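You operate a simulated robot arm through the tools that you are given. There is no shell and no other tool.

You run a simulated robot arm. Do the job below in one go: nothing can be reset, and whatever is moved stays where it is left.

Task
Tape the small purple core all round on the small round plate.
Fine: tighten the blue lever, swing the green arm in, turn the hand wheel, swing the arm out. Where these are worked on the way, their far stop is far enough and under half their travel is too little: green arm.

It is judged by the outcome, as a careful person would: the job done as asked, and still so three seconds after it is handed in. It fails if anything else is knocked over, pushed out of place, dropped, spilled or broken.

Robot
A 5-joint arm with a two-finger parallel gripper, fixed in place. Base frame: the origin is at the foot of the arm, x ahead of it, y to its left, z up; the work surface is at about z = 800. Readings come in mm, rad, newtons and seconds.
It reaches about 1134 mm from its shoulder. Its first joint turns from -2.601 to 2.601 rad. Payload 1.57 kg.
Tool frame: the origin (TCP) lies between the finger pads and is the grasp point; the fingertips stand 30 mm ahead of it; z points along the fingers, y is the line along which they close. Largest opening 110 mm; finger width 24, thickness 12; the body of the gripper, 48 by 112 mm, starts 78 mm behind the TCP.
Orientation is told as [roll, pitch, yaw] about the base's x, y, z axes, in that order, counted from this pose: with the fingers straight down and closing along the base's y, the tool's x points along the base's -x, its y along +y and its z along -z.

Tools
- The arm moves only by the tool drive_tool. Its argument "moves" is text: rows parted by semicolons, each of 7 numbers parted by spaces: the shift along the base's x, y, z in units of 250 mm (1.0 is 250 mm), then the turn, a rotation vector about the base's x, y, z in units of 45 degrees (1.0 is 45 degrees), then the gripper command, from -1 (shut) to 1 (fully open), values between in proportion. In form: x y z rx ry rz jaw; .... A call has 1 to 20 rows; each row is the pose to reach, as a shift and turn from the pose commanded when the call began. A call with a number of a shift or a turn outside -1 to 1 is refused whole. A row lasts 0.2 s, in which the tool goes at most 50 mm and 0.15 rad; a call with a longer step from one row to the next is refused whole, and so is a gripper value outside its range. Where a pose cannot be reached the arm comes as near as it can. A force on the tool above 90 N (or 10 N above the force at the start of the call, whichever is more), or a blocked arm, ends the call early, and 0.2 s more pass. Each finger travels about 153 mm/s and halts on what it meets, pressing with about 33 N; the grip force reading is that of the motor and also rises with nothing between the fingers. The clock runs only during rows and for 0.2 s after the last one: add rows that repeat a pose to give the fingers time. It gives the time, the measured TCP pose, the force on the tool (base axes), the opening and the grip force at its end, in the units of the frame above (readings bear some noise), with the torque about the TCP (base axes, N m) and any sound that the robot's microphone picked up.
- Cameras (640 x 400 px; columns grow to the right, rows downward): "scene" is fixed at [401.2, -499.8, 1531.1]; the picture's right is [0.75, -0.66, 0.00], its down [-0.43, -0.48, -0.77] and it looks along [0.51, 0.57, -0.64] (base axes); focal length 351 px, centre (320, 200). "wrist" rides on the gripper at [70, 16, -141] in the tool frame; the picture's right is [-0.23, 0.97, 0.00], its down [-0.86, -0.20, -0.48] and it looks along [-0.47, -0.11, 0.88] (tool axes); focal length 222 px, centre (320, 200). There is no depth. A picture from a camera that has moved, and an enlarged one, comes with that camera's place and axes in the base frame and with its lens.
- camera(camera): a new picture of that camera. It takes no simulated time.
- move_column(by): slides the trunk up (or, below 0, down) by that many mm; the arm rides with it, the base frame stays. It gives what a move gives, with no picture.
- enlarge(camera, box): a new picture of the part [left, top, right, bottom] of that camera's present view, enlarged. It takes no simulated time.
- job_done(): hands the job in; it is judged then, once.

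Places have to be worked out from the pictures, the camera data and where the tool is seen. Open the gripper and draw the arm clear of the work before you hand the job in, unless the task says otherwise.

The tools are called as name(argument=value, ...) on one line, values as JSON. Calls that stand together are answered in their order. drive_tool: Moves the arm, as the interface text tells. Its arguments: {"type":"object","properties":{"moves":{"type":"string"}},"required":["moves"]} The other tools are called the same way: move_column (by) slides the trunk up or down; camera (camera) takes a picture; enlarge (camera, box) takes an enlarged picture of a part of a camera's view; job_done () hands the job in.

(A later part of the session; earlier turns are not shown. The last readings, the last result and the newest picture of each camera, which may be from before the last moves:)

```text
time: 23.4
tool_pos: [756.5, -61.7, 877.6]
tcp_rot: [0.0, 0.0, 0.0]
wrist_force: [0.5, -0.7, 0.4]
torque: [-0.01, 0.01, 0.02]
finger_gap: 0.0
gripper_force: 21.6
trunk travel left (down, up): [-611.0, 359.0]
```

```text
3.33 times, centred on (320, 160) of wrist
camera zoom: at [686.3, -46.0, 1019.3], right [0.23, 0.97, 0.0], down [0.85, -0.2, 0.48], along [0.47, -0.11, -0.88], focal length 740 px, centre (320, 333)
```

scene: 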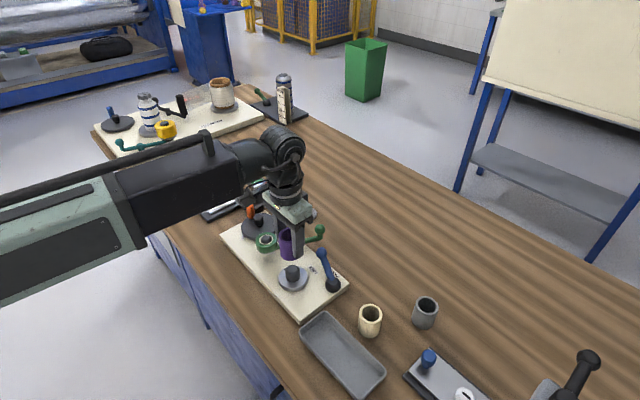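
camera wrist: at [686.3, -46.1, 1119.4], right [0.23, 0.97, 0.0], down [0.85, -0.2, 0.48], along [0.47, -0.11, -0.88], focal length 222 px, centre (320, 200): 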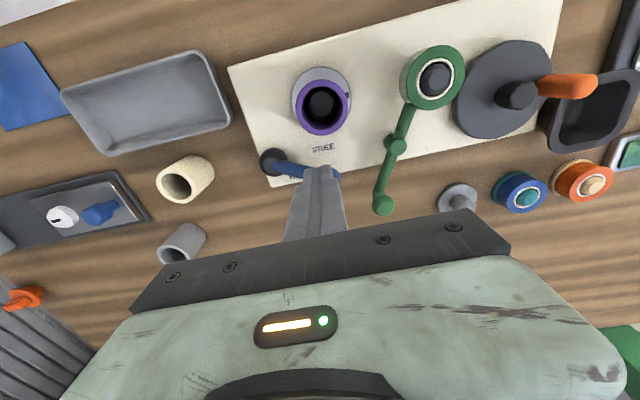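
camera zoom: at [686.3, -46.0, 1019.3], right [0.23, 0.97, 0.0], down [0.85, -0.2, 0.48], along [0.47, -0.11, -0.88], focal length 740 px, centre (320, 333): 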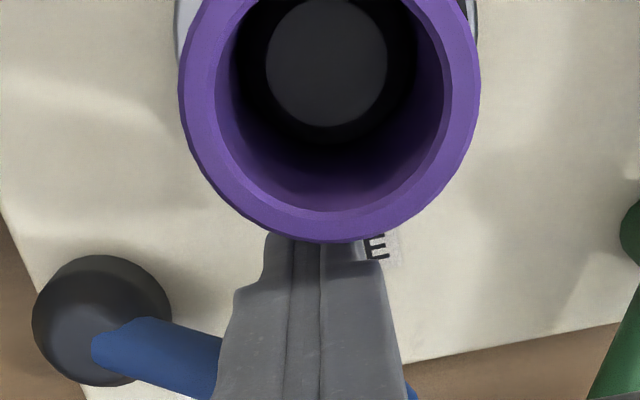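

Everything is clear. I now push the lever clockwise (towards HOLD) along its arc by about 20° and check.

drive_tool(moves="0.032 -0.009 0 0 0 0 -1; 0.064 -0.018 0 0 0 0 -1; 0.087 -0.02 0 0 0 0 -1; 0.109 -0.023 0 0 0 0 -1; 0.131 -0.029 0 0 0 0 -1; 0.153 -0.036 0 0 0 0 -1")

enlarge(camera="scene", box=[260, 200, 360, 300])

camera(camera="wrist")

```text
time: 24.8
tool_pos: [795.0, -71.9, 878.3]
tcp_rot: [-0.002, 0.001, 0.0]
wrist_force: [-1.2, -0.2, -0.6]
torque: [0.02, 0.02, 0.0]
finger_gap: 0.1
gripper_force: 21.4
trunk travel left (down, up): [-611.0, 359.0]
```

```text
4.00 times, centred on (310, 250) of scene
camera zoom: at [401.2, -499.8, 1531.1], right [0.75, -0.66, 0.0], down [-0.43, -0.48, -0.77], along [0.51, 0.57, -0.64], focal length 1405 px, centre (360, 0)
```

zoom: 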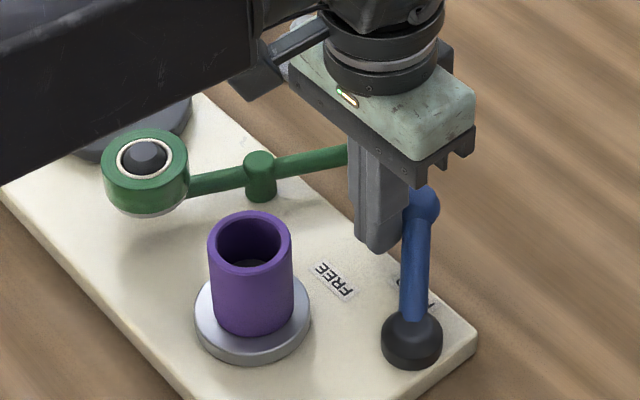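

```text
taken
camera wrist: at [724.8, -55.3, 1019.4], right [0.23, 0.97, 0.0], down [0.85, -0.2, 0.48], along [0.47, -0.11, -0.88], focal length 222 px, centre (320, 200)
```

wrist: 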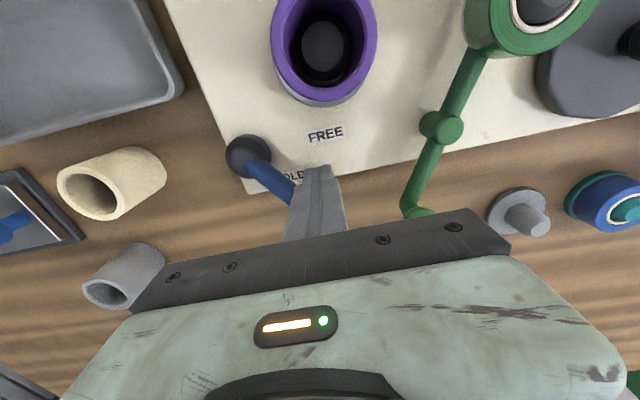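

The lever moves with almost no force and now covers HOLD. I continue pushing it along its arc to find its stop.

drive_tool(moves="0.021 -0.01 0 0 0 0 -1; 0.041 -0.02 0 0 0 0 -1; 0.06 -0.033 0 0 0 0 -1; 0.078 -0.047 0 0 0 0 -1; 0.094 -0.063 0 0 0 0 -1; 0.109 -0.08 0 0 0 0 -1")

enlarge(camera="scene", box=[260, 200, 360, 300])

camera(camera="wrist")

```text
time: 26.2
tool_pos: [823.3, -88.6, 877.8]
tcp_rot: [0.002, -0.003, 0.001]
wrist_force: [0.1, 3.5, -1.0]
torque: [0.06, 0.04, 0.01]
finger_gap: 0.1
gripper_force: 21.3
trunk travel left (down, up): [-611.0, 359.0]
```

```text
4.00 times, centred on (310, 250) of scene
camera zoom: at [401.2, -499.8, 1531.1], right [0.75, -0.66, 0.0], down [-0.43, -0.48, -0.77], along [0.51, 0.57, -0.64], focal length 1405 px, centre (360, 0)
```

zoom: 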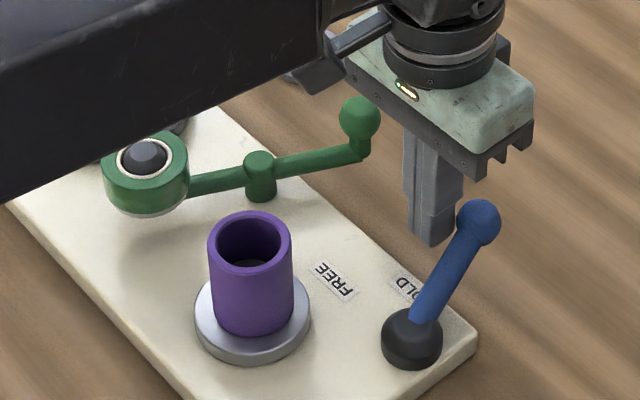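

```text
taken
camera wrist: at [753.2, -73.2, 1019.0], right [0.23, 0.97, 0.0], down [0.85, -0.2, 0.48], along [0.47, -0.11, -0.88], focal length 222 px, centre (320, 200)
```

wrist: 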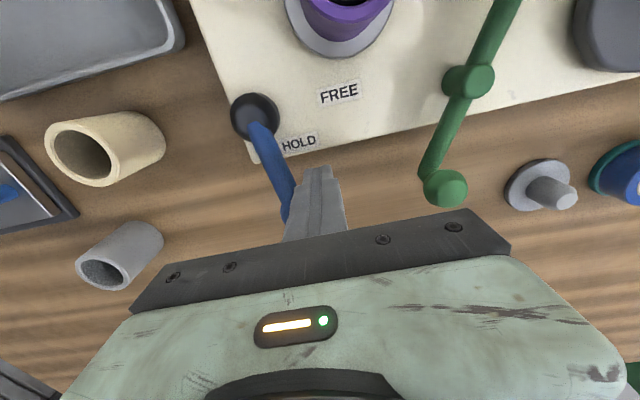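

The lever is now at ~22° with only ~3.5 N resistance; I continue in a smaller bite.

drive_tool(moves="0.0136 -0.0184 0 0 0 0 -1; 0.0256 -0.0376 0 0 0 0 -1; 0.0356 -0.0584 0 0 0 0 -1")

enlarge(camera="scene", box=[260, 200, 360, 300])

```text
time: 27.0
tool_pos: [829.3, -105.5, 878.5]
tcp_rot: [0.0, 0.001, 0.001]
wrist_force: [-9.7, 6.6, -3.4]
torque: [0.11, 0.16, -0.03]
finger_gap: 0.0
gripper_force: 21.4
trunk travel left (down, up): [-611.0, 359.0]
```

```text
4.00 times, centred on (310, 250) of scene
camera zoom: at [401.2, -499.8, 1531.1], right [0.75, -0.66, 0.0], down [-0.43, -0.48, -0.77], along [0.51, 0.57, -0.64], focal length 1405 px, centre (360, 0)
```

zoom: 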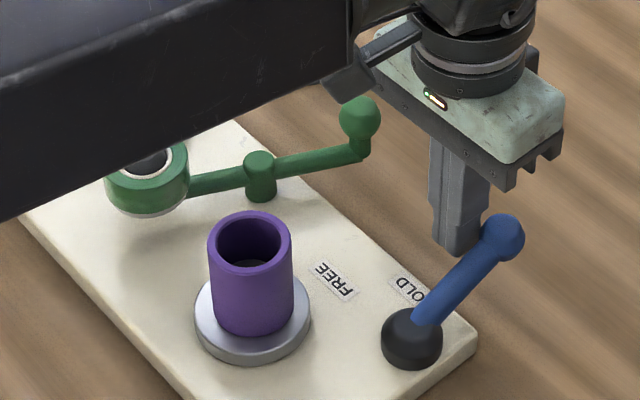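

There is some x force from the ball end, so I'm slightly too far out along the lever. I slide in to a smaller radius and continue pushing in -y.

drive_tool(moves="-0.024 -0.0092 0 0 0 0 -1; -0.02 -0.0212 0 0 0 0 -1; -0.016 -0.0332 0 0 0 0 -1; -0.016 -0.0332 0 0 0 0 -1")

enlarge(camera="scene", box=[260, 200, 360, 300])

camera(camera="wrist")

```text
time: 28.0
tool_pos: [826.8, -107.2, 878.2]
tcp_rot: [0.006, 0.003, 0.002]
wrist_force: [-20.3, 40.1, -13.6]
torque: [0.69, 0.41, 0.25]
finger_gap: 0.2
gripper_force: 21.3
trunk travel left (down, up): [-611.0, 359.0]
```

```text
4.00 times, centred on (310, 250) of scene
camera zoom: at [401.2, -499.8, 1531.1], right [0.75, -0.66, 0.0], down [-0.43, -0.48, -0.77], along [0.51, 0.57, -0.64], focal length 1405 px, centre (360, 0)
```

zoom: 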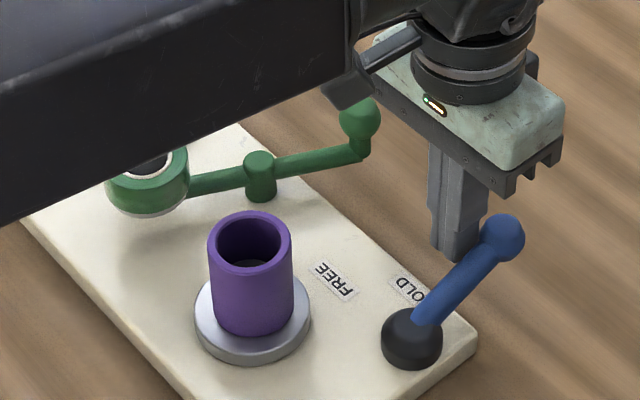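

```text
taken
camera wrist: at [756.1, -93.0, 1019.9], right [0.23, 0.97, 0.01], down [0.86, -0.2, 0.48], along [0.46, -0.1, -0.88], focal length 222 px, centre (320, 200)
```

wrist: 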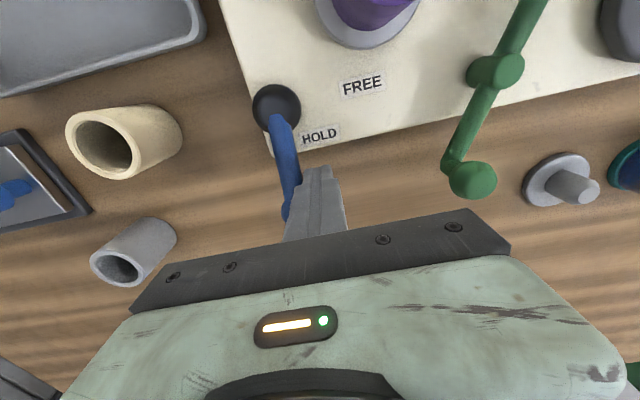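

The lever stopped moving while the force rose to ~45 N, so it is at its stop. I press slightly more to make sure it is tight and doesn't creep further.

drive_tool(moves="-0.004 -0.008 0 0 0 0 -1; -0.008 -0.014 0 0 0 0 -1; -0.008 -0.014 0 0 0 0 -1")

enlarge(camera="scene", box=[260, 200, 360, 300])

```text
time: 28.8
tool_pos: [825.9, -108.0, 878.5]
tcp_rot: [0.009, 0.0, 0.003]
wrist_force: [-11.5, 49.5, -6.3]
torque: [0.78, 0.26, 0.43]
finger_gap: 0.0
gripper_force: 20.9
trunk travel left (down, up): [-611.0, 359.0]
```

```text
4.00 times, centred on (310, 250) of scene
camera zoom: at [401.2, -499.8, 1531.1], right [0.75, -0.66, 0.0], down [-0.43, -0.48, -0.77], along [0.51, 0.57, -0.64], focal length 1405 px, centre (360, 0)
```

zoom: 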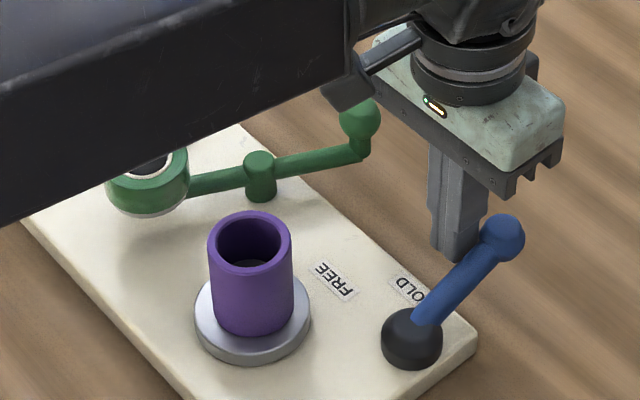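

The lever is firmly at its HOLD stop. I back off in +y towards the green arm's handle, stopping short of it at about (823,-50).

drive_tool(moves="-0.004 0.1 0 0 0 0 -1; -0.008 0.2 0 0 0 0 -1; -0.008 0.27 0 0 0 0 -1; -0.008 0.27 0 0 0 0 -1")

camera(camera="wrist")

enlarge(camera="scene", box=[220, 190, 380, 310])

```text
time: 29.8
tool_pos: [823.5, -49.8, 878.4]
tcp_rot: [-0.001, 0.001, 0.0]
wrist_force: [-0.2, 0.2, 0.6]
torque: [-0.01, 0.03, 0.03]
finger_gap: 0.0
gripper_force: 21.1
trunk travel left (down, up): [-611.0, 359.0]
```

```text
taken
camera wrist: at [752.6, -33.3, 1019.3], right [0.23, 0.97, 0.0], down [0.85, -0.2, 0.48], along [0.47, -0.11, -0.88], focal length 222 px, centre (320, 200)
```

wrist: 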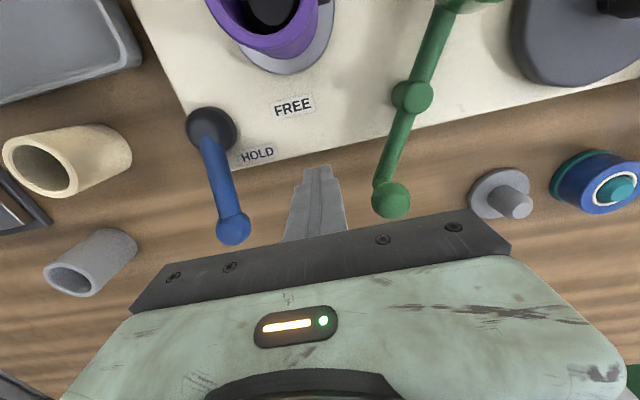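

```text
3.33 times, centred on (300, 250) of scene
camera zoom: at [401.2, -499.8, 1531.1], right [0.75, -0.66, 0.0], down [-0.43, -0.48, -0.77], along [0.51, 0.57, -0.64], focal length 1171 px, centre (387, 33)
```

zoom: 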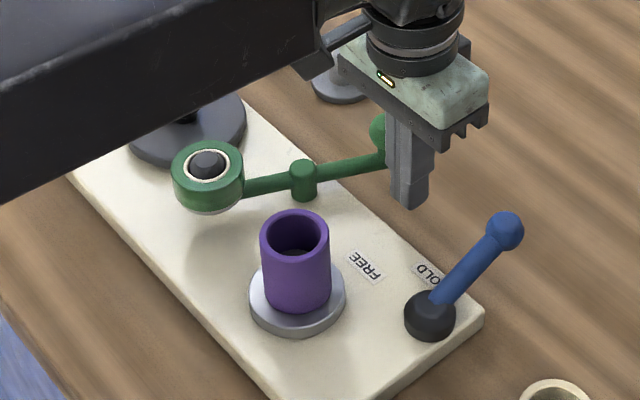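

The handle ball is at about (841,-1,877) and the pivot at (779,28). I push the ball in +y along its arc so the tape roll swings in towards the core, partway first.

drive_tool(moves="0.012 0.056 0 0 0 0 -1; 0.028 0.12 0 0 0 0 -1; 0.06 0.162 0 0 0 0 -1; 0.073 0.183 0 0 0 0 -1; 0.083 0.206 0 0 0 0 -1; 0.092 0.228 0 0 0 0 -1; 0.098 0.251 0 0 0 0 -1")

camera(camera="wrist")

enlarge(camera="scene", box=[220, 190, 380, 310])

```text
time: 31.4
tool_pos: [847.5, 13.2, 878.5]
tcp_rot: [0.0, 0.0, -0.001]
wrist_force: [-0.6, 0.5, 0.0]
torque: [0.04, 0.03, 0.01]
finger_gap: 0.0
gripper_force: 21.0
trunk travel left (down, up): [-611.0, 359.0]
```

```text
taken
camera wrist: at [777.1, 28.8, 1019.3], right [0.23, 0.97, 0.0], down [0.85, -0.2, 0.48], along [0.47, -0.11, -0.88], focal length 222 px, centre (320, 200)
```

wrist: 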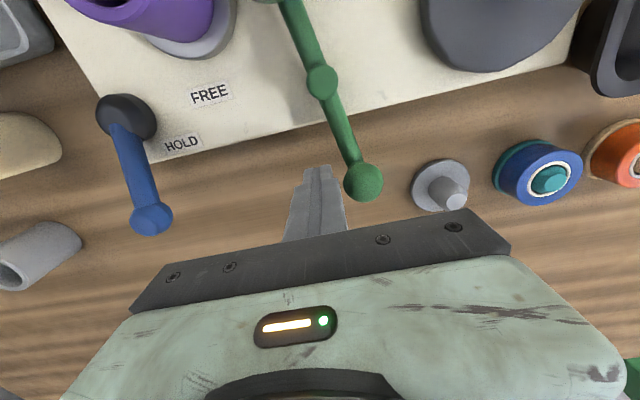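

```text
3.33 times, centred on (300, 250) of scene
camera zoom: at [401.2, -499.8, 1531.1], right [0.75, -0.66, 0.0], down [-0.43, -0.48, -0.77], along [0.51, 0.57, -0.64], focal length 1171 px, centre (387, 33)
```

zoom: 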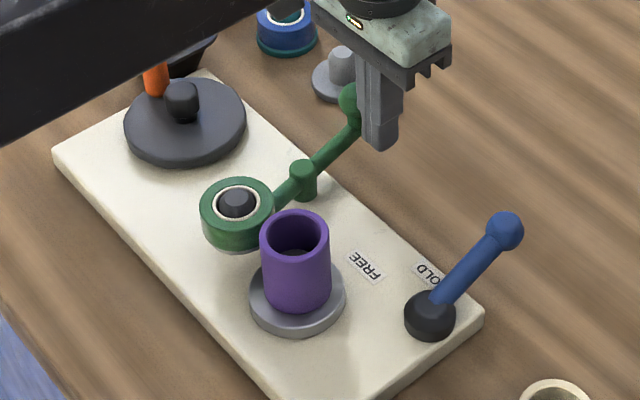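

The arm swings freely, with the roll about halfway in. I continue gently along the arc until it meets the core.

drive_tool(moves="0.005 0.024 0 0 0 0 -1; 0.008 0.048 0 0 0 0 -1; 0.008 0.06 0 0 0 0 -1")

enlarge(camera="scene", box=[220, 190, 380, 310])

```text
time: 32.2
tool_pos: [849.4, 27.2, 878.6]
tcp_rot: [0.0, -0.002, -0.003]
wrist_force: [0.7, 0.3, -0.1]
torque: [0.0, 0.0, -0.01]
finger_gap: 0.1
gripper_force: 21.1
trunk travel left (down, up): [-611.0, 359.0]
```

```text
3.33 times, centred on (300, 250) of scene
camera zoom: at [401.2, -499.8, 1531.1], right [0.75, -0.66, 0.0], down [-0.43, -0.48, -0.77], along [0.51, 0.57, -0.64], focal length 1171 px, centre (387, 33)
```

zoom: 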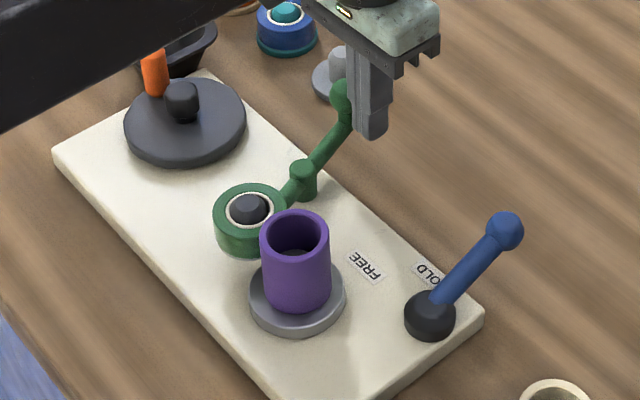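

The roll is nearly touching the core. I advance a few millimetres more.

drive_tool(moves="0 0.012 0 0 0 0 -1; 0 0.024 0 0 0 0 -1; -0.001 0.036 0 0 0 0 -1")

enlarge(camera="scene", box=[230, 200, 330, 300])

camera(camera="wrist")

```text
time: 33.0
tool_pos: [849.8, 28.5, 878.5]
tcp_rot: [-0.009, -0.002, -0.004]
wrist_force: [-1.1, -42.5, -0.9]
torque: [-0.23, 0.0, 0.19]
finger_gap: 0.1
gripper_force: 21.6
trunk travel left (down, up): [-611.0, 359.0]
```

```text
4.00 times, centred on (280, 250) of scene
camera zoom: at [401.2, -499.8, 1531.1], right [0.75, -0.66, 0.0], down [-0.43, -0.48, -0.77], along [0.51, 0.57, -0.64], focal length 1405 px, centre (480, 0)
```

zoom: 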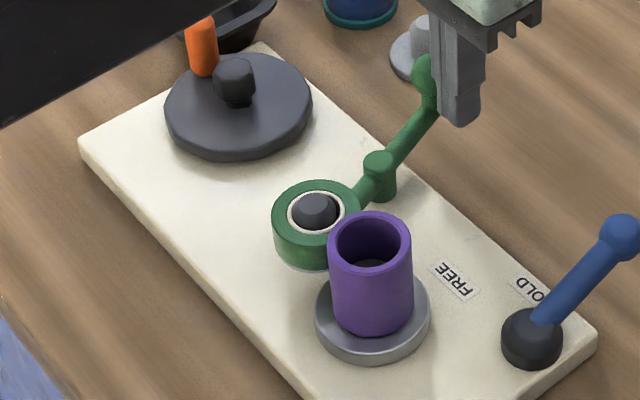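

```text
taken
camera wrist: at [779.3, 46.3, 1019.3], right [0.23, 0.97, -0.01], down [0.85, -0.2, 0.48], along [0.47, -0.12, -0.88], focal length 222 px, centre (320, 200)
```

wrist: 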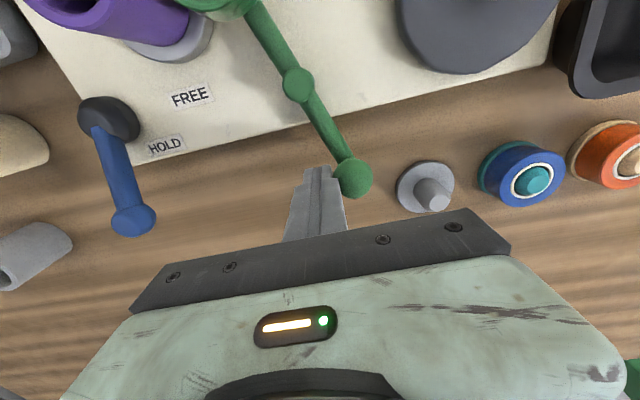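

Force rose to 42 N: the roll is against the core. I ease off in -y and check that the arm stays in.

drive_tool(moves="0 -0.02 0 0 0 0 -1; 0 -0.08 0 0 0 0 -1; 0 -0.16 0 0 0 0 -1; 0 -0.16 0 0 0 0 -1")

enlarge(camera="scene", box=[230, 200, 330, 300])

camera(camera="wrist")

```text
time: 34.0
tool_pos: [850.3, -3.7, 878.6]
tcp_rot: [0.001, 0.0, 0.001]
wrist_force: [-0.3, -0.3, -0.6]
torque: [0.01, 0.02, -0.01]
finger_gap: 0.0
gripper_force: 21.4
trunk travel left (down, up): [-611.0, 359.0]
```

```text
4.00 times, centred on (280, 250) of scene
camera zoom: at [401.2, -499.8, 1531.1], right [0.75, -0.66, 0.0], down [-0.43, -0.48, -0.77], along [0.51, 0.57, -0.64], focal length 1405 px, centre (480, 0)
```

zoom: 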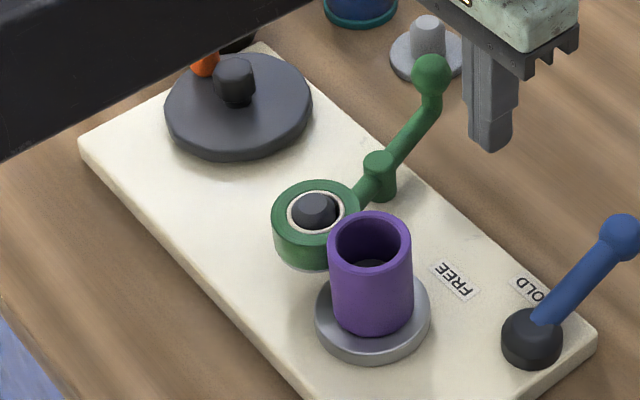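

```text
taken
camera wrist: at [779.5, 13.0, 1019.3], right [0.23, 0.97, 0.0], down [0.86, -0.2, 0.48], along [0.47, -0.11, -0.88], focal length 222 px, centre (320, 200)
```

wrist: 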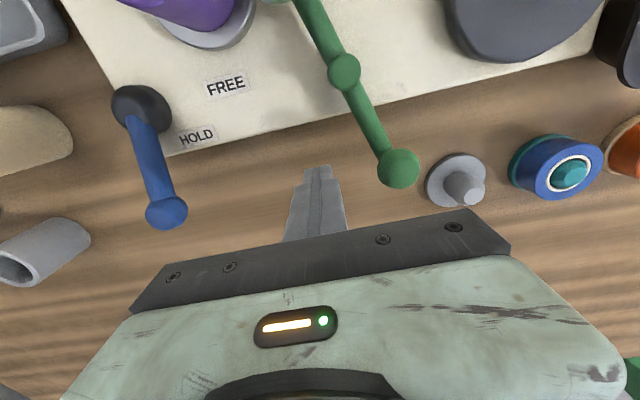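

The arm stays in by itself with the roll touching the core. I raise the trunk 120 mm and go over to look at the hand wheel.

move_column(by=120)

drive_tool(moves="-0.13 0.1 0 0 0 0 -1; -0.26 0.2 0 0 0 0 -1; -0.39 0.3 0 0 0 0 -1; -0.52 0.4 0 0 0 0 -1; -0.62 0.46 0 0 0 0 -1; -0.62 0.46 0 0 0 0 -1")

camera(camera="wrist")

camera(camera="scene")

```text
time: 35.5
tool_pos: [849.8, -3.0, 998.0]
tcp_rot: [0.0, 0.002, -0.002]
wrist_force: [-0.4, 0.6, -0.4]
torque: [-0.01, -0.04, 0.02]
finger_gap: 0.0
gripper_force: 21.2
trunk travel left (down, up): [-731.0, 239.0]
```

```text
time: 36.9
tool_pos: [694.4, 113.8, 997.7]
tcp_rot: [-0.001, 0.0, 0.001]
wrist_force: [0.5, -0.2, 0.1]
torque: [0.02, -0.02, 0.01]
finger_gap: 0.0
gripper_force: 21.7
trunk travel left (down, up): [-731.0, 239.0]
```

```text
taken
camera wrist: at [623.7, 129.1, 1139.4], right [0.23, 0.97, 0.0], down [0.86, -0.2, 0.48], along [0.47, -0.11, -0.88], focal length 222 px, centre (320, 200)
```

wrist: 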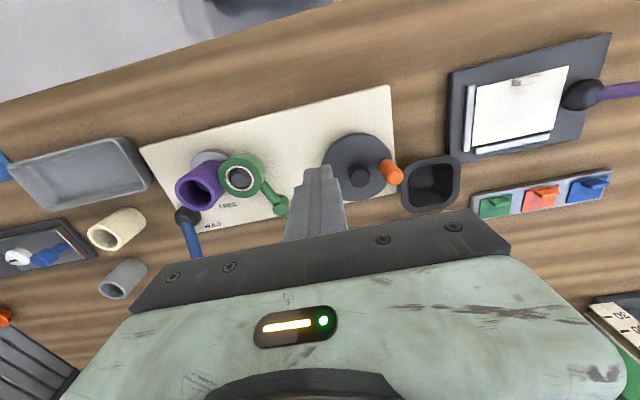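

```text
taken
```

scene: 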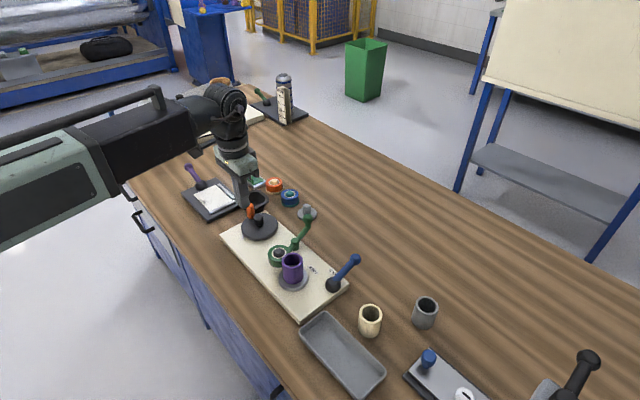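

enlarge(camera="wrist", box=[300, 110, 460, 230])

enlarge(camera="scene", box=[220, 185, 300, 245])

enlarge(camera="scene", box=[250, 220, 330, 300])

```text
3.33 times, centred on (380, 170) of wrist
camera zoom: at [623.7, 129.1, 1139.4], right [0.23, 0.97, 0.0], down [0.86, -0.2, 0.48], along [0.47, -0.11, -0.88], focal length 740 px, centre (120, 300)
```

zoom: 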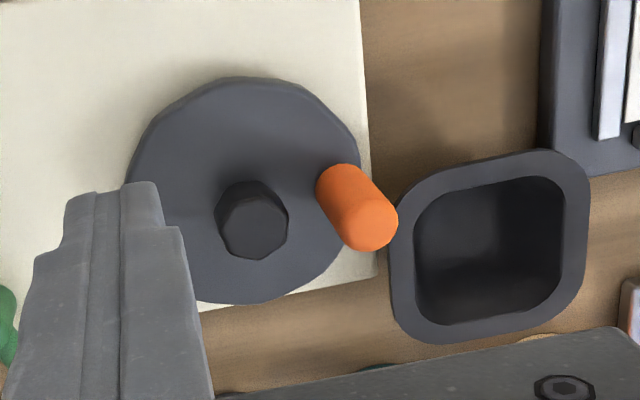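

```text
6.67 times, centred on (260, 215) of scene
camera zoom: at [401.2, -499.8, 1531.1], right [0.75, -0.66, 0.0], down [-0.43, -0.48, -0.77], along [0.51, 0.57, -0.64], focal length 2342 px, centre (720, 100)
```

zoom: 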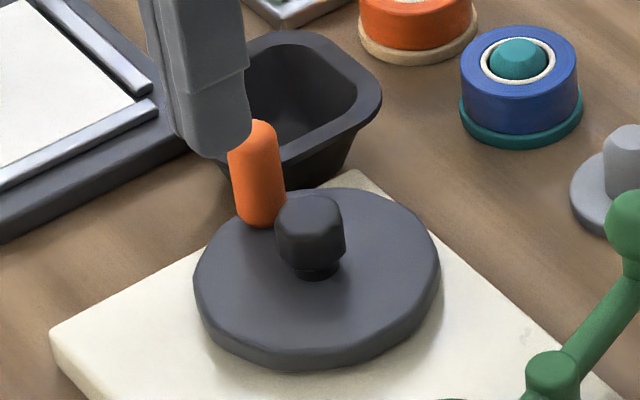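

```text
5.00 times, centred on (290, 260) of scene
camera zoom: at [401.2, -499.8, 1531.1], right [0.75, -0.66, 0.0], down [-0.43, -0.48, -0.77], along [0.51, 0.57, -0.64], focal length 1756 px, centre (470, -100)
```

zoom: 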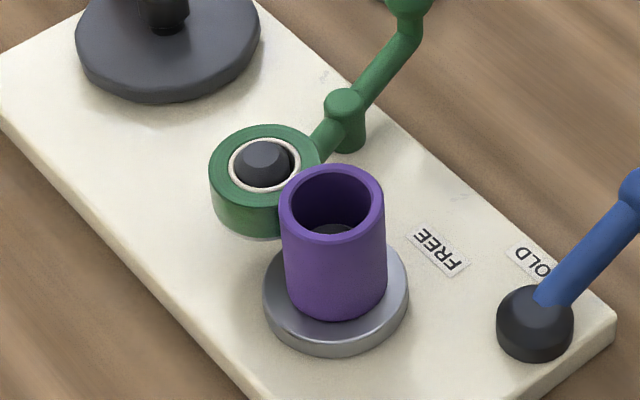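

The hand wheel's hub is at about (748,156) and its orange upright handle at about (756,198), top z≈876, near a black bin. I turn the tool -90° (closing along x, to keep the fingers away from the bin) while moving over the handle at this height.

drive_tool(moves="0.04 0.056 0 0 0 -0.1667 0; 0.08 0.112 0 0 0 -0.3333 0; 0.12 0.168 0 0 0 -0.5 0; 0.16 0.224 0 0 0 -0.6667 0; 0.2 0.28 0 0 0 -0.8333 0; 0.242 0.337 0 0 0 -1 0")

drive_tool(moves="0 0 0 0 0 -0.1667 0; 0 0 0 0 0 -0.3333 0; 0 0 0 0 0 -0.5 0; 0 0 0 0 0 -0.6667 0; 0 0 0 0 0 -0.8333 0; 0 0 0 0 0 -1 0; 0 0 0 0 0 -1 0")

camera(camera="wrist")

enlarge(camera="scene", box=[200, 160, 320, 280])

```text
time: 38.3
tool_pos: [755.7, 195.4, 997.8]
tcp_rot: [0.0, 0.0, -0.788]
wrist_force: [0.1, -0.8, 0.6]
torque: [0.0, -0.01, 0.04]
finger_gap: 55.1
gripper_force: 0.0
trunk travel left (down, up): [-731.0, 239.0]
```

```text
time: 39.9
tool_pos: [754.9, 195.6, 998.2]
tcp_rot: [0.0, 0.0, -1.573]
wrist_force: [-0.1, 0.4, 1.0]
torque: [-0.03, 0.0, -0.01]
finger_gap: 55.1
gripper_force: 0.1
trunk travel left (down, up): [-731.0, 239.0]
```

```text
taken
camera wrist: at [771.2, 265.6, 1139.3], right [0.97, -0.23, 0.0], down [-0.2, -0.85, 0.48], along [-0.11, -0.47, -0.88], focal length 222 px, centre (320, 200)
```

wrist: 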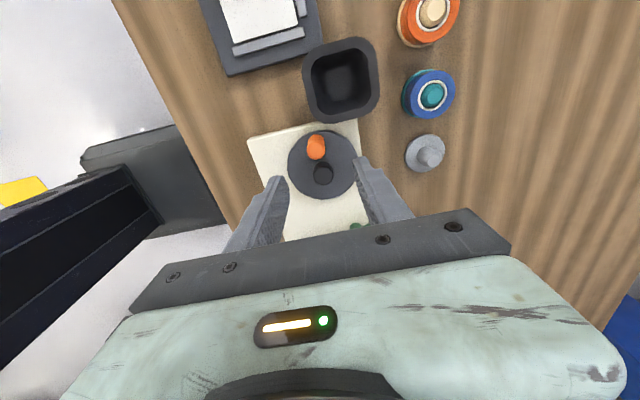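

```text
3.33 times, centred on (260, 220) of scene
camera zoom: at [401.2, -499.8, 1531.1], right [0.75, -0.66, 0.0], down [-0.43, -0.48, -0.77], along [0.51, 0.57, -0.64], focal length 1171 px, centre (520, 133)
```

zoom: 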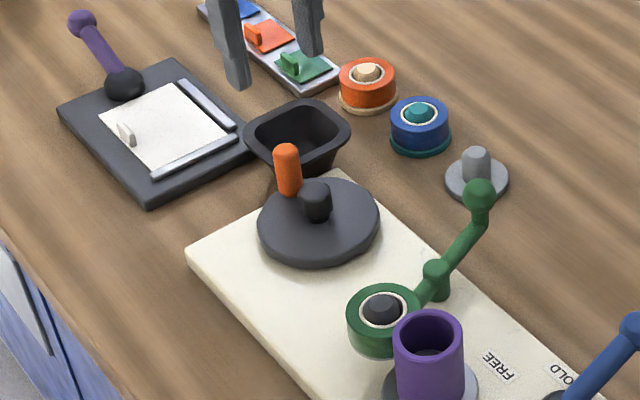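

enlarge(camera="wrist", box=[270, 110, 390, 200])

enlarge(camera="scene", box=[230, 180, 300, 250])

```text
4.44 times, centred on (330, 155) of wrist
camera zoom: at [771.2, 265.6, 1139.3], right [0.97, -0.23, 0.0], down [-0.2, -0.85, 0.48], along [-0.11, -0.47, -0.88], focal length 987 px, centre (276, 400)
```

zoom: 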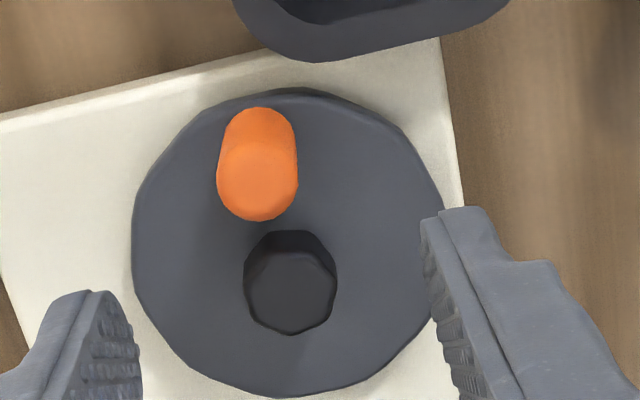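

```text
5.71 times, centred on (265, 215) of scene
camera zoom: at [401.2, -499.8, 1531.1], right [0.75, -0.66, 0.0], down [-0.43, -0.48, -0.77], along [0.51, 0.57, -0.64], focal length 2007 px, centre (634, 114)
```

zoom: 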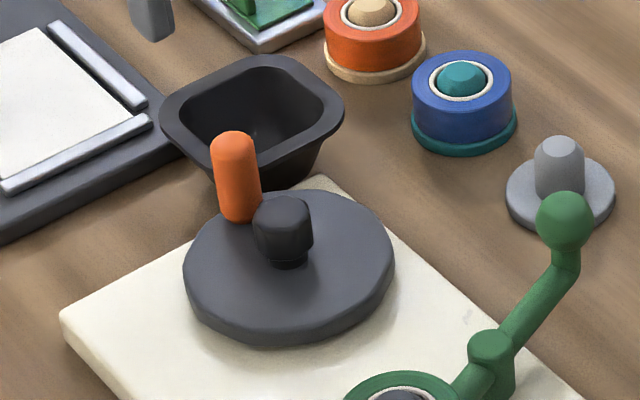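

Combining the views, the wheel's hub is at about (748.6,155.4) and the handle at (749.6,195.4) with top z≈884, 22 mm thick; the bin rim starts at y≈215. I align over the handle and lower in steps.

drive_tool(moves="-0.0212 0 0 0 0 0 0; -0.0212 0 0 0 0 0 0")

move_column(by=-70)

enlarge(camera="wrist", box=[240, 90, 400, 220])

enlarge(camera="scene", box=[210, 150, 310, 250])

```text
time: 40.5
tool_pos: [749.4, 195.8, 999.2]
tcp_rot: [0.0, 0.0, -1.574]
wrist_force: [0.2, 0.1, 0.3]
torque: [0.01, -0.01, -0.04]
finger_gap: 55.3
gripper_force: 0.0
trunk travel left (down, up): [-731.0, 239.0]
```

```text
time: 41.6
tool_pos: [749.9, 196.4, 927.4]
tcp_rot: [-0.001, -0.002, -1.571]
wrist_force: [-0.6, 0.4, 0.1]
torque: [0.03, 0.01, 0.0]
finger_gap: 55.1
gripper_force: 0.1
trunk travel left (down, up): [-661.0, 309.0]
```

```text
3.08 times, centred on (320, 155) of wrist
camera zoom: at [765.9, 265.4, 1069.4], right [0.97, -0.23, 0.0], down [-0.2, -0.85, 0.48], along [-0.11, -0.47, -0.88], focal length 684 px, centre (320, 338)
```

zoom: 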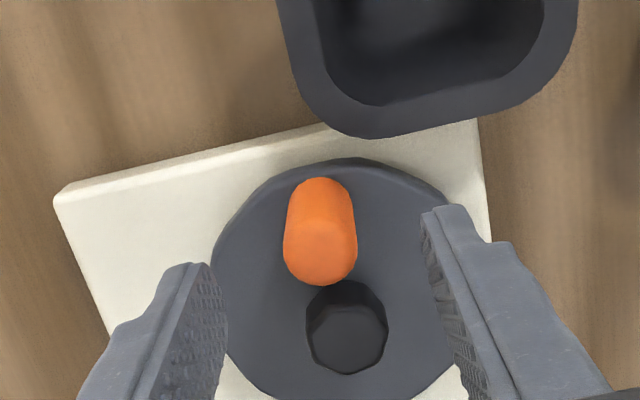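

```text
4.00 times, centred on (260, 200) of scene
camera zoom: at [401.2, -499.8, 1531.1], right [0.75, -0.66, 0.0], down [-0.43, -0.48, -0.77], along [0.51, 0.57, -0.64], focal length 1405 px, centre (560, 200)
```

zoom: 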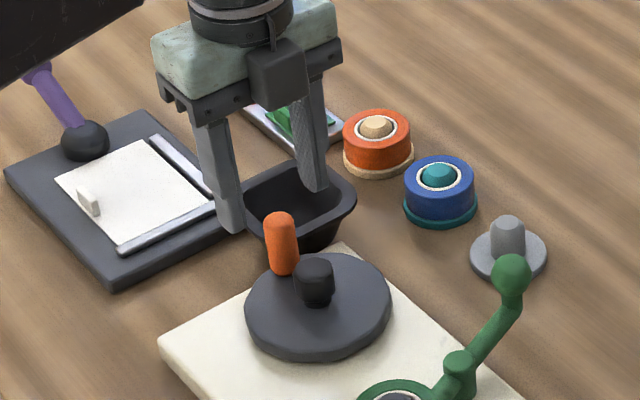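

The handle is centred between the fingers (estimated at (749.4,195.2)). I lower another 48 mm so the tips reach z≈849.

move_column(by=-48)

enlarge(camera="wrist", box=[240, 90, 400, 220])

enlarge(camera="scene", box=[210, 150, 310, 250])

```text
time: 42.5
tool_pos: [751.2, 196.1, 880.4]
tcp_rot: [0.0, 0.001, -1.57]
wrist_force: [0.5, -0.3, 0.2]
torque: [0.08, 0.03, -0.01]
finger_gap: 54.8
gripper_force: 0.0
trunk travel left (down, up): [-613.0, 357.0]
```

```text
3.08 times, centred on (320, 155) of wrist
camera zoom: at [765.9, 265.5, 1021.3], right [0.97, -0.23, 0.0], down [-0.2, -0.85, 0.48], along [-0.11, -0.47, -0.88], focal length 684 px, centre (320, 338)
```

zoom: 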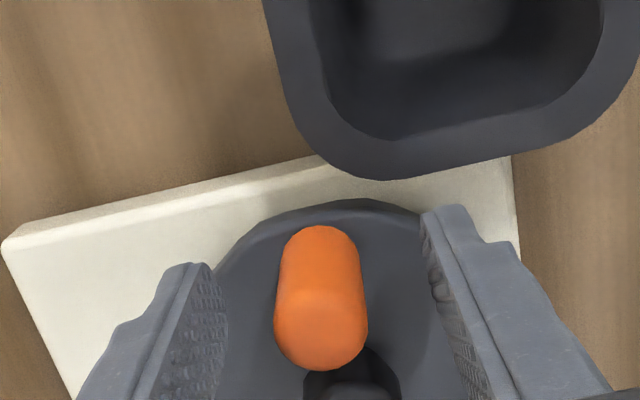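

```text
4.00 times, centred on (260, 200) of scene
camera zoom: at [401.2, -499.8, 1531.1], right [0.75, -0.66, 0.0], down [-0.43, -0.48, -0.77], along [0.51, 0.57, -0.64], focal length 1405 px, centre (560, 200)
```

zoom: 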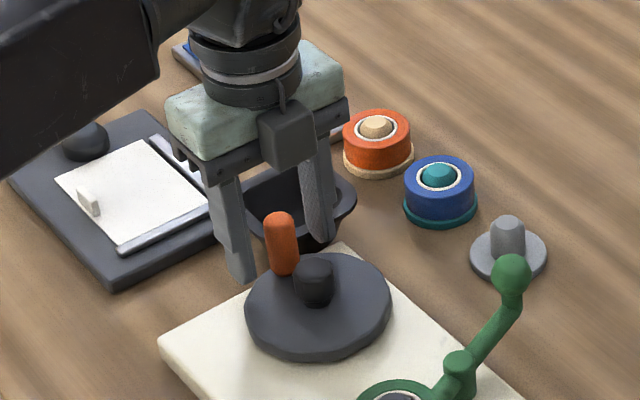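

The handle stands between the fingers with clear space to the bin. I close on it.

drive_tool(moves="0 0 0 0 0 0 -0.4; 0 0 0 0 0 0 -0.8; 0 0 0 0 0 0 -0.8; 0 0 0 0 0 0 -0.8")

enlarge(camera="wrist", box=[240, 90, 400, 220])

enlarge(camera="scene", box=[210, 190, 330, 310])

```text
time: 43.5
tool_pos: [750.2, 195.6, 880.2]
tcp_rot: [0.0, 0.0, -1.57]
wrist_force: [0.7, -0.9, 0.5]
torque: [0.01, -0.04, 0.01]
finger_gap: 21.4
gripper_force: 34.9
trunk travel left (down, up): [-613.0, 357.0]
```

```text
3.08 times, centred on (320, 155) of wrist
camera zoom: at [765.9, 265.5, 1021.4], right [0.97, -0.23, 0.0], down [-0.2, -0.85, 0.48], along [-0.11, -0.47, -0.88], focal length 684 px, centre (320, 338)
```

zoom: 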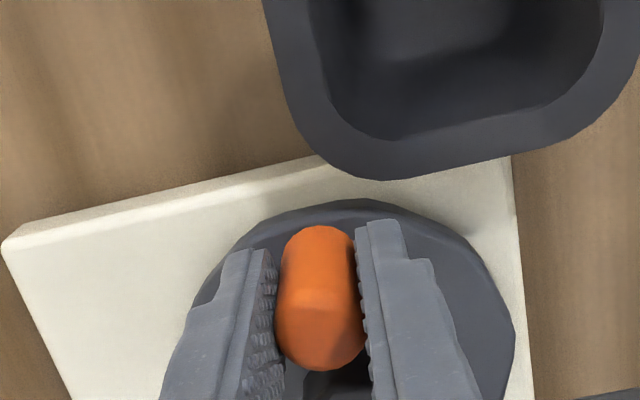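

```text
3.33 times, centred on (270, 250) of scene
camera zoom: at [401.2, -499.8, 1531.1], right [0.75, -0.66, 0.0], down [-0.43, -0.48, -0.77], along [0.51, 0.57, -0.64], focal length 1171 px, centre (487, 33)
```

zoom: 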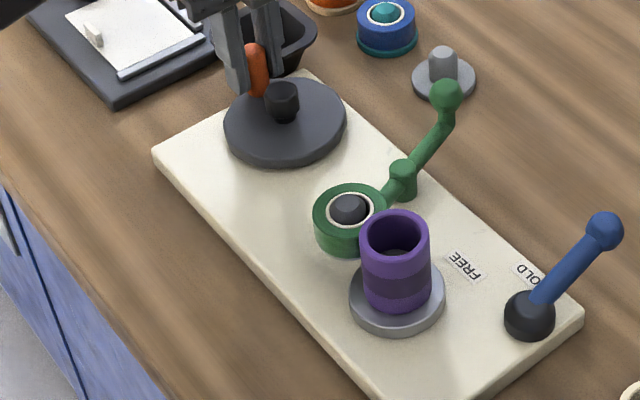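

enlarge(camera="scene", box=[265, 235, 325, 295])

```text
6.67 times, centred on (295, 265) of scene
camera zoom: at [401.2, -499.8, 1531.1], right [0.75, -0.66, 0.0], down [-0.43, -0.48, -0.77], along [0.51, 0.57, -0.64], focal length 2342 px, centre (487, -233)
```

zoom: 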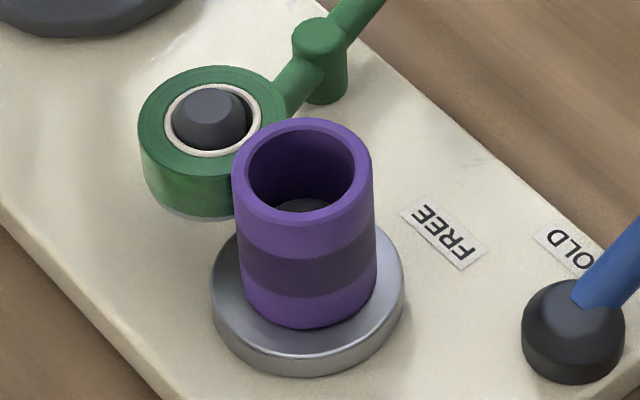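

I grip the handle (21.4 mm, 35 N). I first turn the wheel a little clockwise along its circle (about 22°), rotating the tool with it, and check force and effect.

drive_tool(moves="0.0209 -0.002 0 0 0 -0.1667 -0.8; 0.0413 -0.0067 0 0 0 -0.3333 -0.8; 0.061 -0.014 0 0 0 -0.5 -0.8; 0.061 -0.014 0 0 0 -0.5 -0.8")

enlarge(camera="scene", box=[265, 235, 325, 295])

enlarge(camera="wrist", box=[240, 90, 400, 220])

```text
time: 44.5
tool_pos: [766.5, 192.6, 880.8]
tcp_rot: [-0.001, 0.0, -1.965]
wrist_force: [-1.8, 0.6, -0.1]
torque: [-0.13, 0.05, 0.04]
finger_gap: 21.6
gripper_force: 34.5
trunk travel left (down, up): [-613.0, 357.0]
```

```text
6.67 times, centred on (295, 265) of scene
camera zoom: at [401.2, -499.8, 1531.1], right [0.75, -0.66, 0.0], down [-0.43, -0.48, -0.77], along [0.51, 0.57, -0.64], focal length 2342 px, centre (487, -233)
```

zoom: 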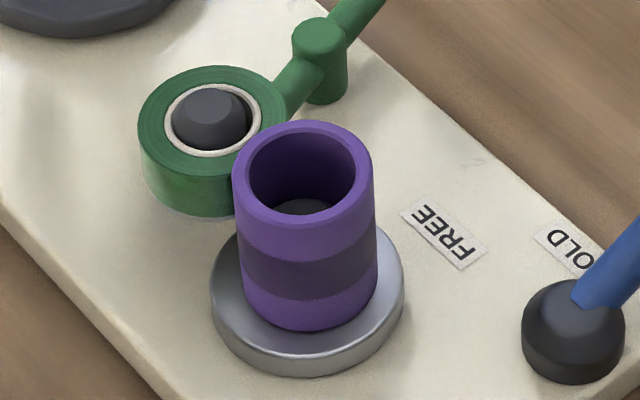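

```text
3.08 times, centred on (320, 155) of wrist
camera zoom: at [806.8, 250.9, 1021.4], right [0.81, -0.58, 0.0], down [-0.51, -0.71, 0.48], along [-0.28, -0.39, -0.88], focal length 684 px, centre (320, 338)
```

zoom: 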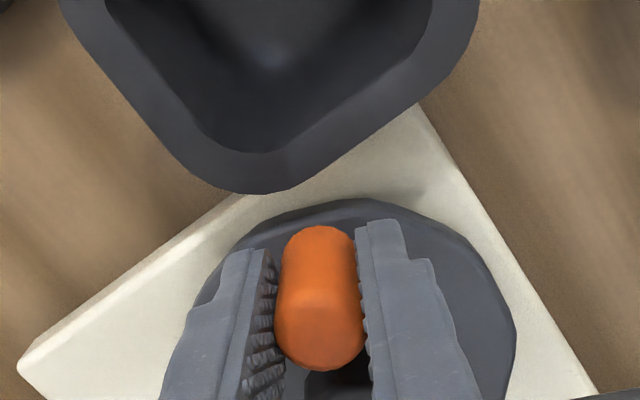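

The handle follows with only ~2 N of force, so the wheel turns freely. I continue clockwise another 45°.

drive_tool(moves="0.0185 -0.0098 0 0 0 -0.1667 -0.8; 0.0356 -0.022 0 0 0 -0.3333 -0.8; 0.051 -0.0363 0 0 0 -0.5 -0.8; 0.0644 -0.0525 0 0 0 -0.6667 -0.8; 0.0755 -0.0703 0 0 0 -0.8333 -0.8; 0.0842 -0.0893 0 0 0 -1 -0.8")

enlarge(camera="scene", box=[225, 185, 325, 295])

camera(camera="wrist")

```text
time: 45.9
tool_pos: [787.7, 169.7, 879.8]
tcp_rot: [0.0, 0.003, -2.753]
wrist_force: [22.6, 9.1, 18.9]
torque: [0.34, -0.28, -0.01]
finger_gap: 21.4
gripper_force: 34.3
trunk travel left (down, up): [-613.0, 357.0]
```

```text
3.64 times, centred on (275, 240) of scene
camera zoom: at [401.2, -499.8, 1531.1], right [0.75, -0.66, 0.0], down [-0.43, -0.48, -0.77], along [0.51, 0.57, -0.64], focal length 1277 px, centre (484, 54)
```

zoom: 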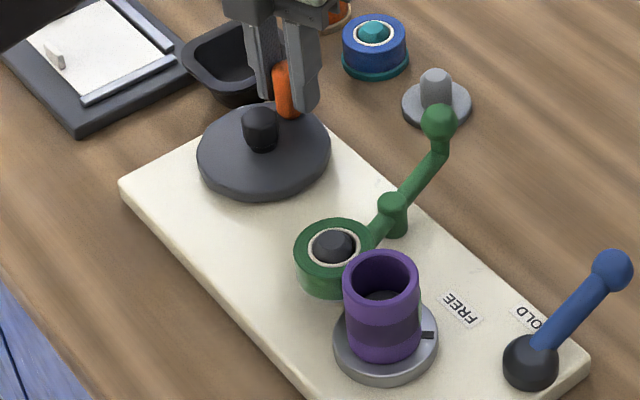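

```text
taken
camera wrist: at [857.5, 181.7, 1021.6], right [0.16, -0.99, 0.0], down [-0.87, -0.14, 0.48], along [-0.47, -0.08, -0.88], focal length 222 px, centre (320, 200)
```

wrist: 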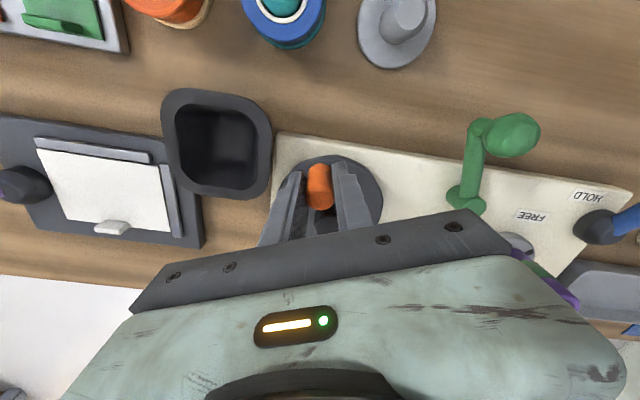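

The plate's index mark has come round (about 125° for 67° of wheel), so the drive works. There is ~25 N outward force on the handle, so I check the geometry closely before continuing.

enlarge(camera="wrist", box=[240, 130, 400, 250])

enlarge(camera="scene", box=[230, 185, 290, 245])

enlarge(camera="scene", box=[265, 235, 325, 295])

```text
3.33 times, centred on (320, 190) of wrist
camera zoom: at [857.5, 181.7, 1021.6], right [0.16, -0.99, 0.0], down [-0.87, -0.14, 0.48], along [-0.47, -0.08, -0.88], focal length 740 px, centre (320, 233)
```

zoom: 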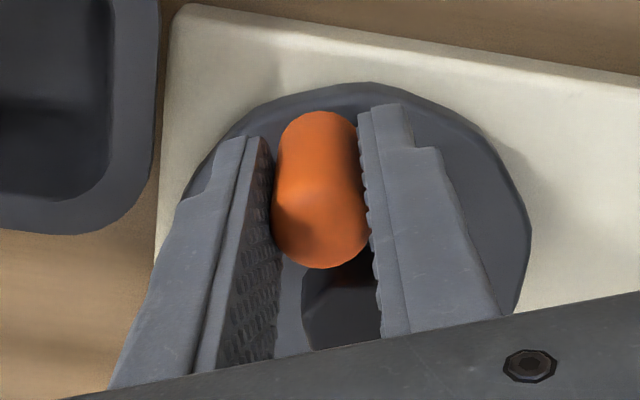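

```text
6.67 times, centred on (260, 215) of scene
camera zoom: at [401.2, -499.8, 1531.1], right [0.75, -0.66, 0.0], down [-0.43, -0.48, -0.77], along [0.51, 0.57, -0.64], focal length 2342 px, centre (720, 100)
```

zoom: 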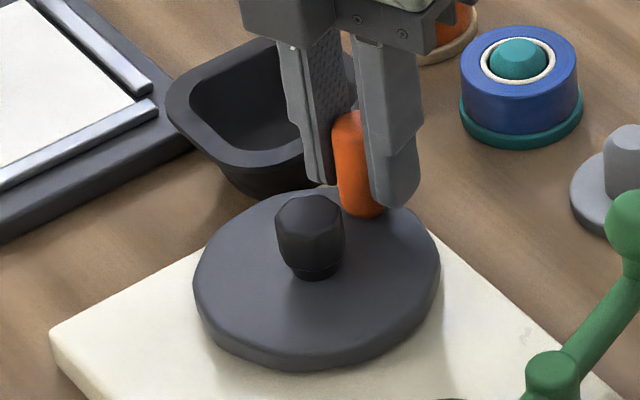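

```text
6.67 times, centred on (295, 265) of scene
camera zoom: at [401.2, -499.8, 1531.1], right [0.75, -0.66, 0.0], down [-0.43, -0.48, -0.77], along [0.51, 0.57, -0.64], focal length 2342 px, centre (487, -233)
```

zoom: 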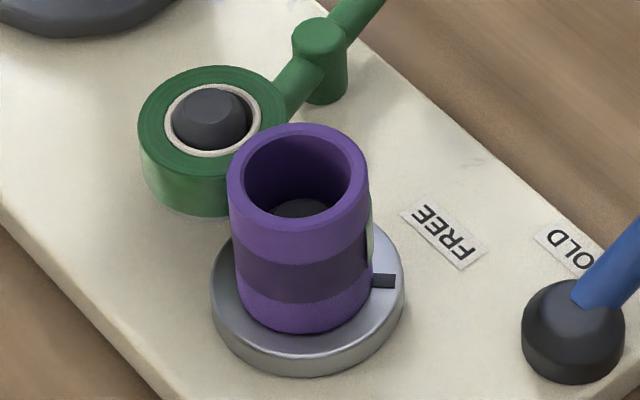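

A light-green strip of tape is already showing at the core's edge, so clockwise works. A fit of the measured handle positions suggests a centre nearer (750.5,157.5) with radius ≈38.6, so I continue with that corrected circle for a shorter bite.

drive_tool(moves="0.0092 -0.0196 0 0 0 -0.1667 -0.8; 0.0116 -0.0396 0 0 0 -0.3333 -0.8; 0.0116 -0.06 0 0 0 -0.5 -0.8; 0.0116 -0.06 0 0 0 -0.5 -0.8")

enlarge(camera="scene", box=[225, 185, 325, 295])

```text
time: 46.9
tool_pos: [790.1, 156.5, 879.9]
tcp_rot: [-0.001, 0.001, -2.803]
wrist_force: [22.8, -1.8, 16.9]
torque: [-0.71, -0.24, -0.02]
finger_gap: 21.5
gripper_force: 34.6
out of reach, approached as far as the arm can: row 1, 2, 3, 4
trunk travel left (down, up): [-613.0, 357.0]
```

```text
3.64 times, centred on (275, 240) of scene
camera zoom: at [401.2, -499.8, 1531.1], right [0.75, -0.66, 0.0], down [-0.43, -0.48, -0.77], along [0.51, 0.57, -0.64], focal length 1277 px, centre (484, 54)
```

zoom: 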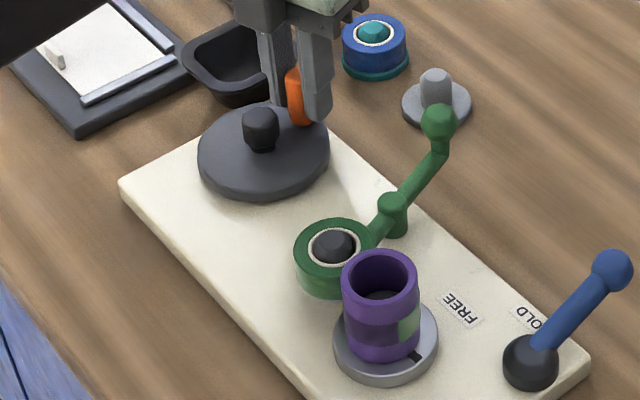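

The tool's spin has reached its limit, but tape is now clearly going onto the core (green patch over the dark zone). I release the handle here, to lift, spin the tool back 180° and regrip.

drive_tool(moves="0 0 0 0 0 0 -0.4; 0 0 0 0 0 0 -0.15; 0 0 0 0 0 0 -0.15")

enlarge(camera="wrist", box=[240, 90, 400, 250])

enlarge(camera="scene", box=[225, 185, 325, 295])

```text
time: 47.7
tool_pos: [789.1, 158.2, 881.1]
tcp_rot: [-0.005, -0.001, -2.802]
wrist_force: [0.5, -0.8, 0.1]
torque: [-0.02, -0.04, -0.01]
finger_gap: 46.9
gripper_force: 0.0
trunk travel left (down, up): [-613.0, 357.0]
```

```text
2.50 times, centred on (320, 170) of wrist
camera zoom: at [860.1, 164.5, 1021.2], right [0.11, -0.99, 0.0], down [-0.87, -0.1, 0.48], along [-0.48, -0.05, -0.88], focal length 555 px, centre (320, 275)
```

zoom: 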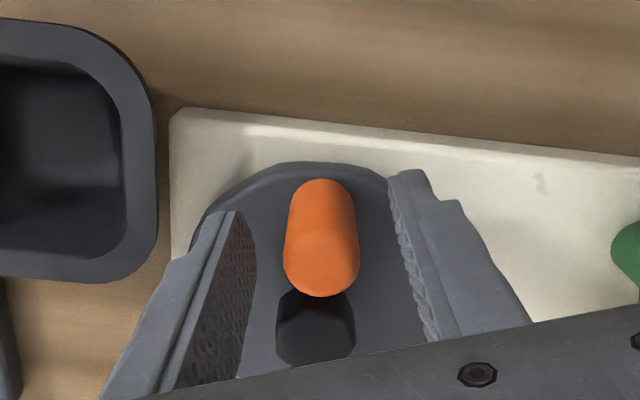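

```text
3.64 times, centred on (275, 240) of scene
camera zoom: at [401.2, -499.8, 1531.1], right [0.75, -0.66, 0.0], down [-0.43, -0.48, -0.77], along [0.51, 0.57, -0.64], focal length 1277 px, centre (484, 54)
```

zoom: 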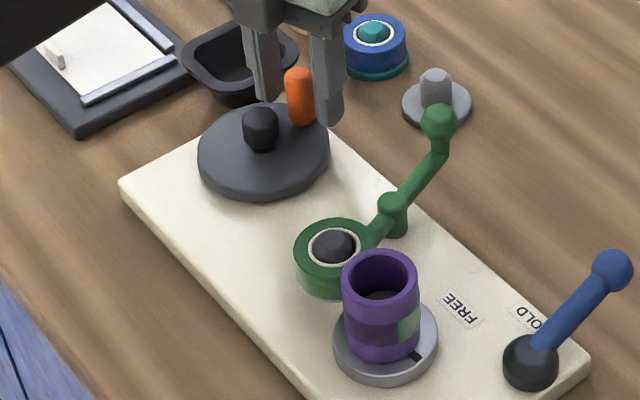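

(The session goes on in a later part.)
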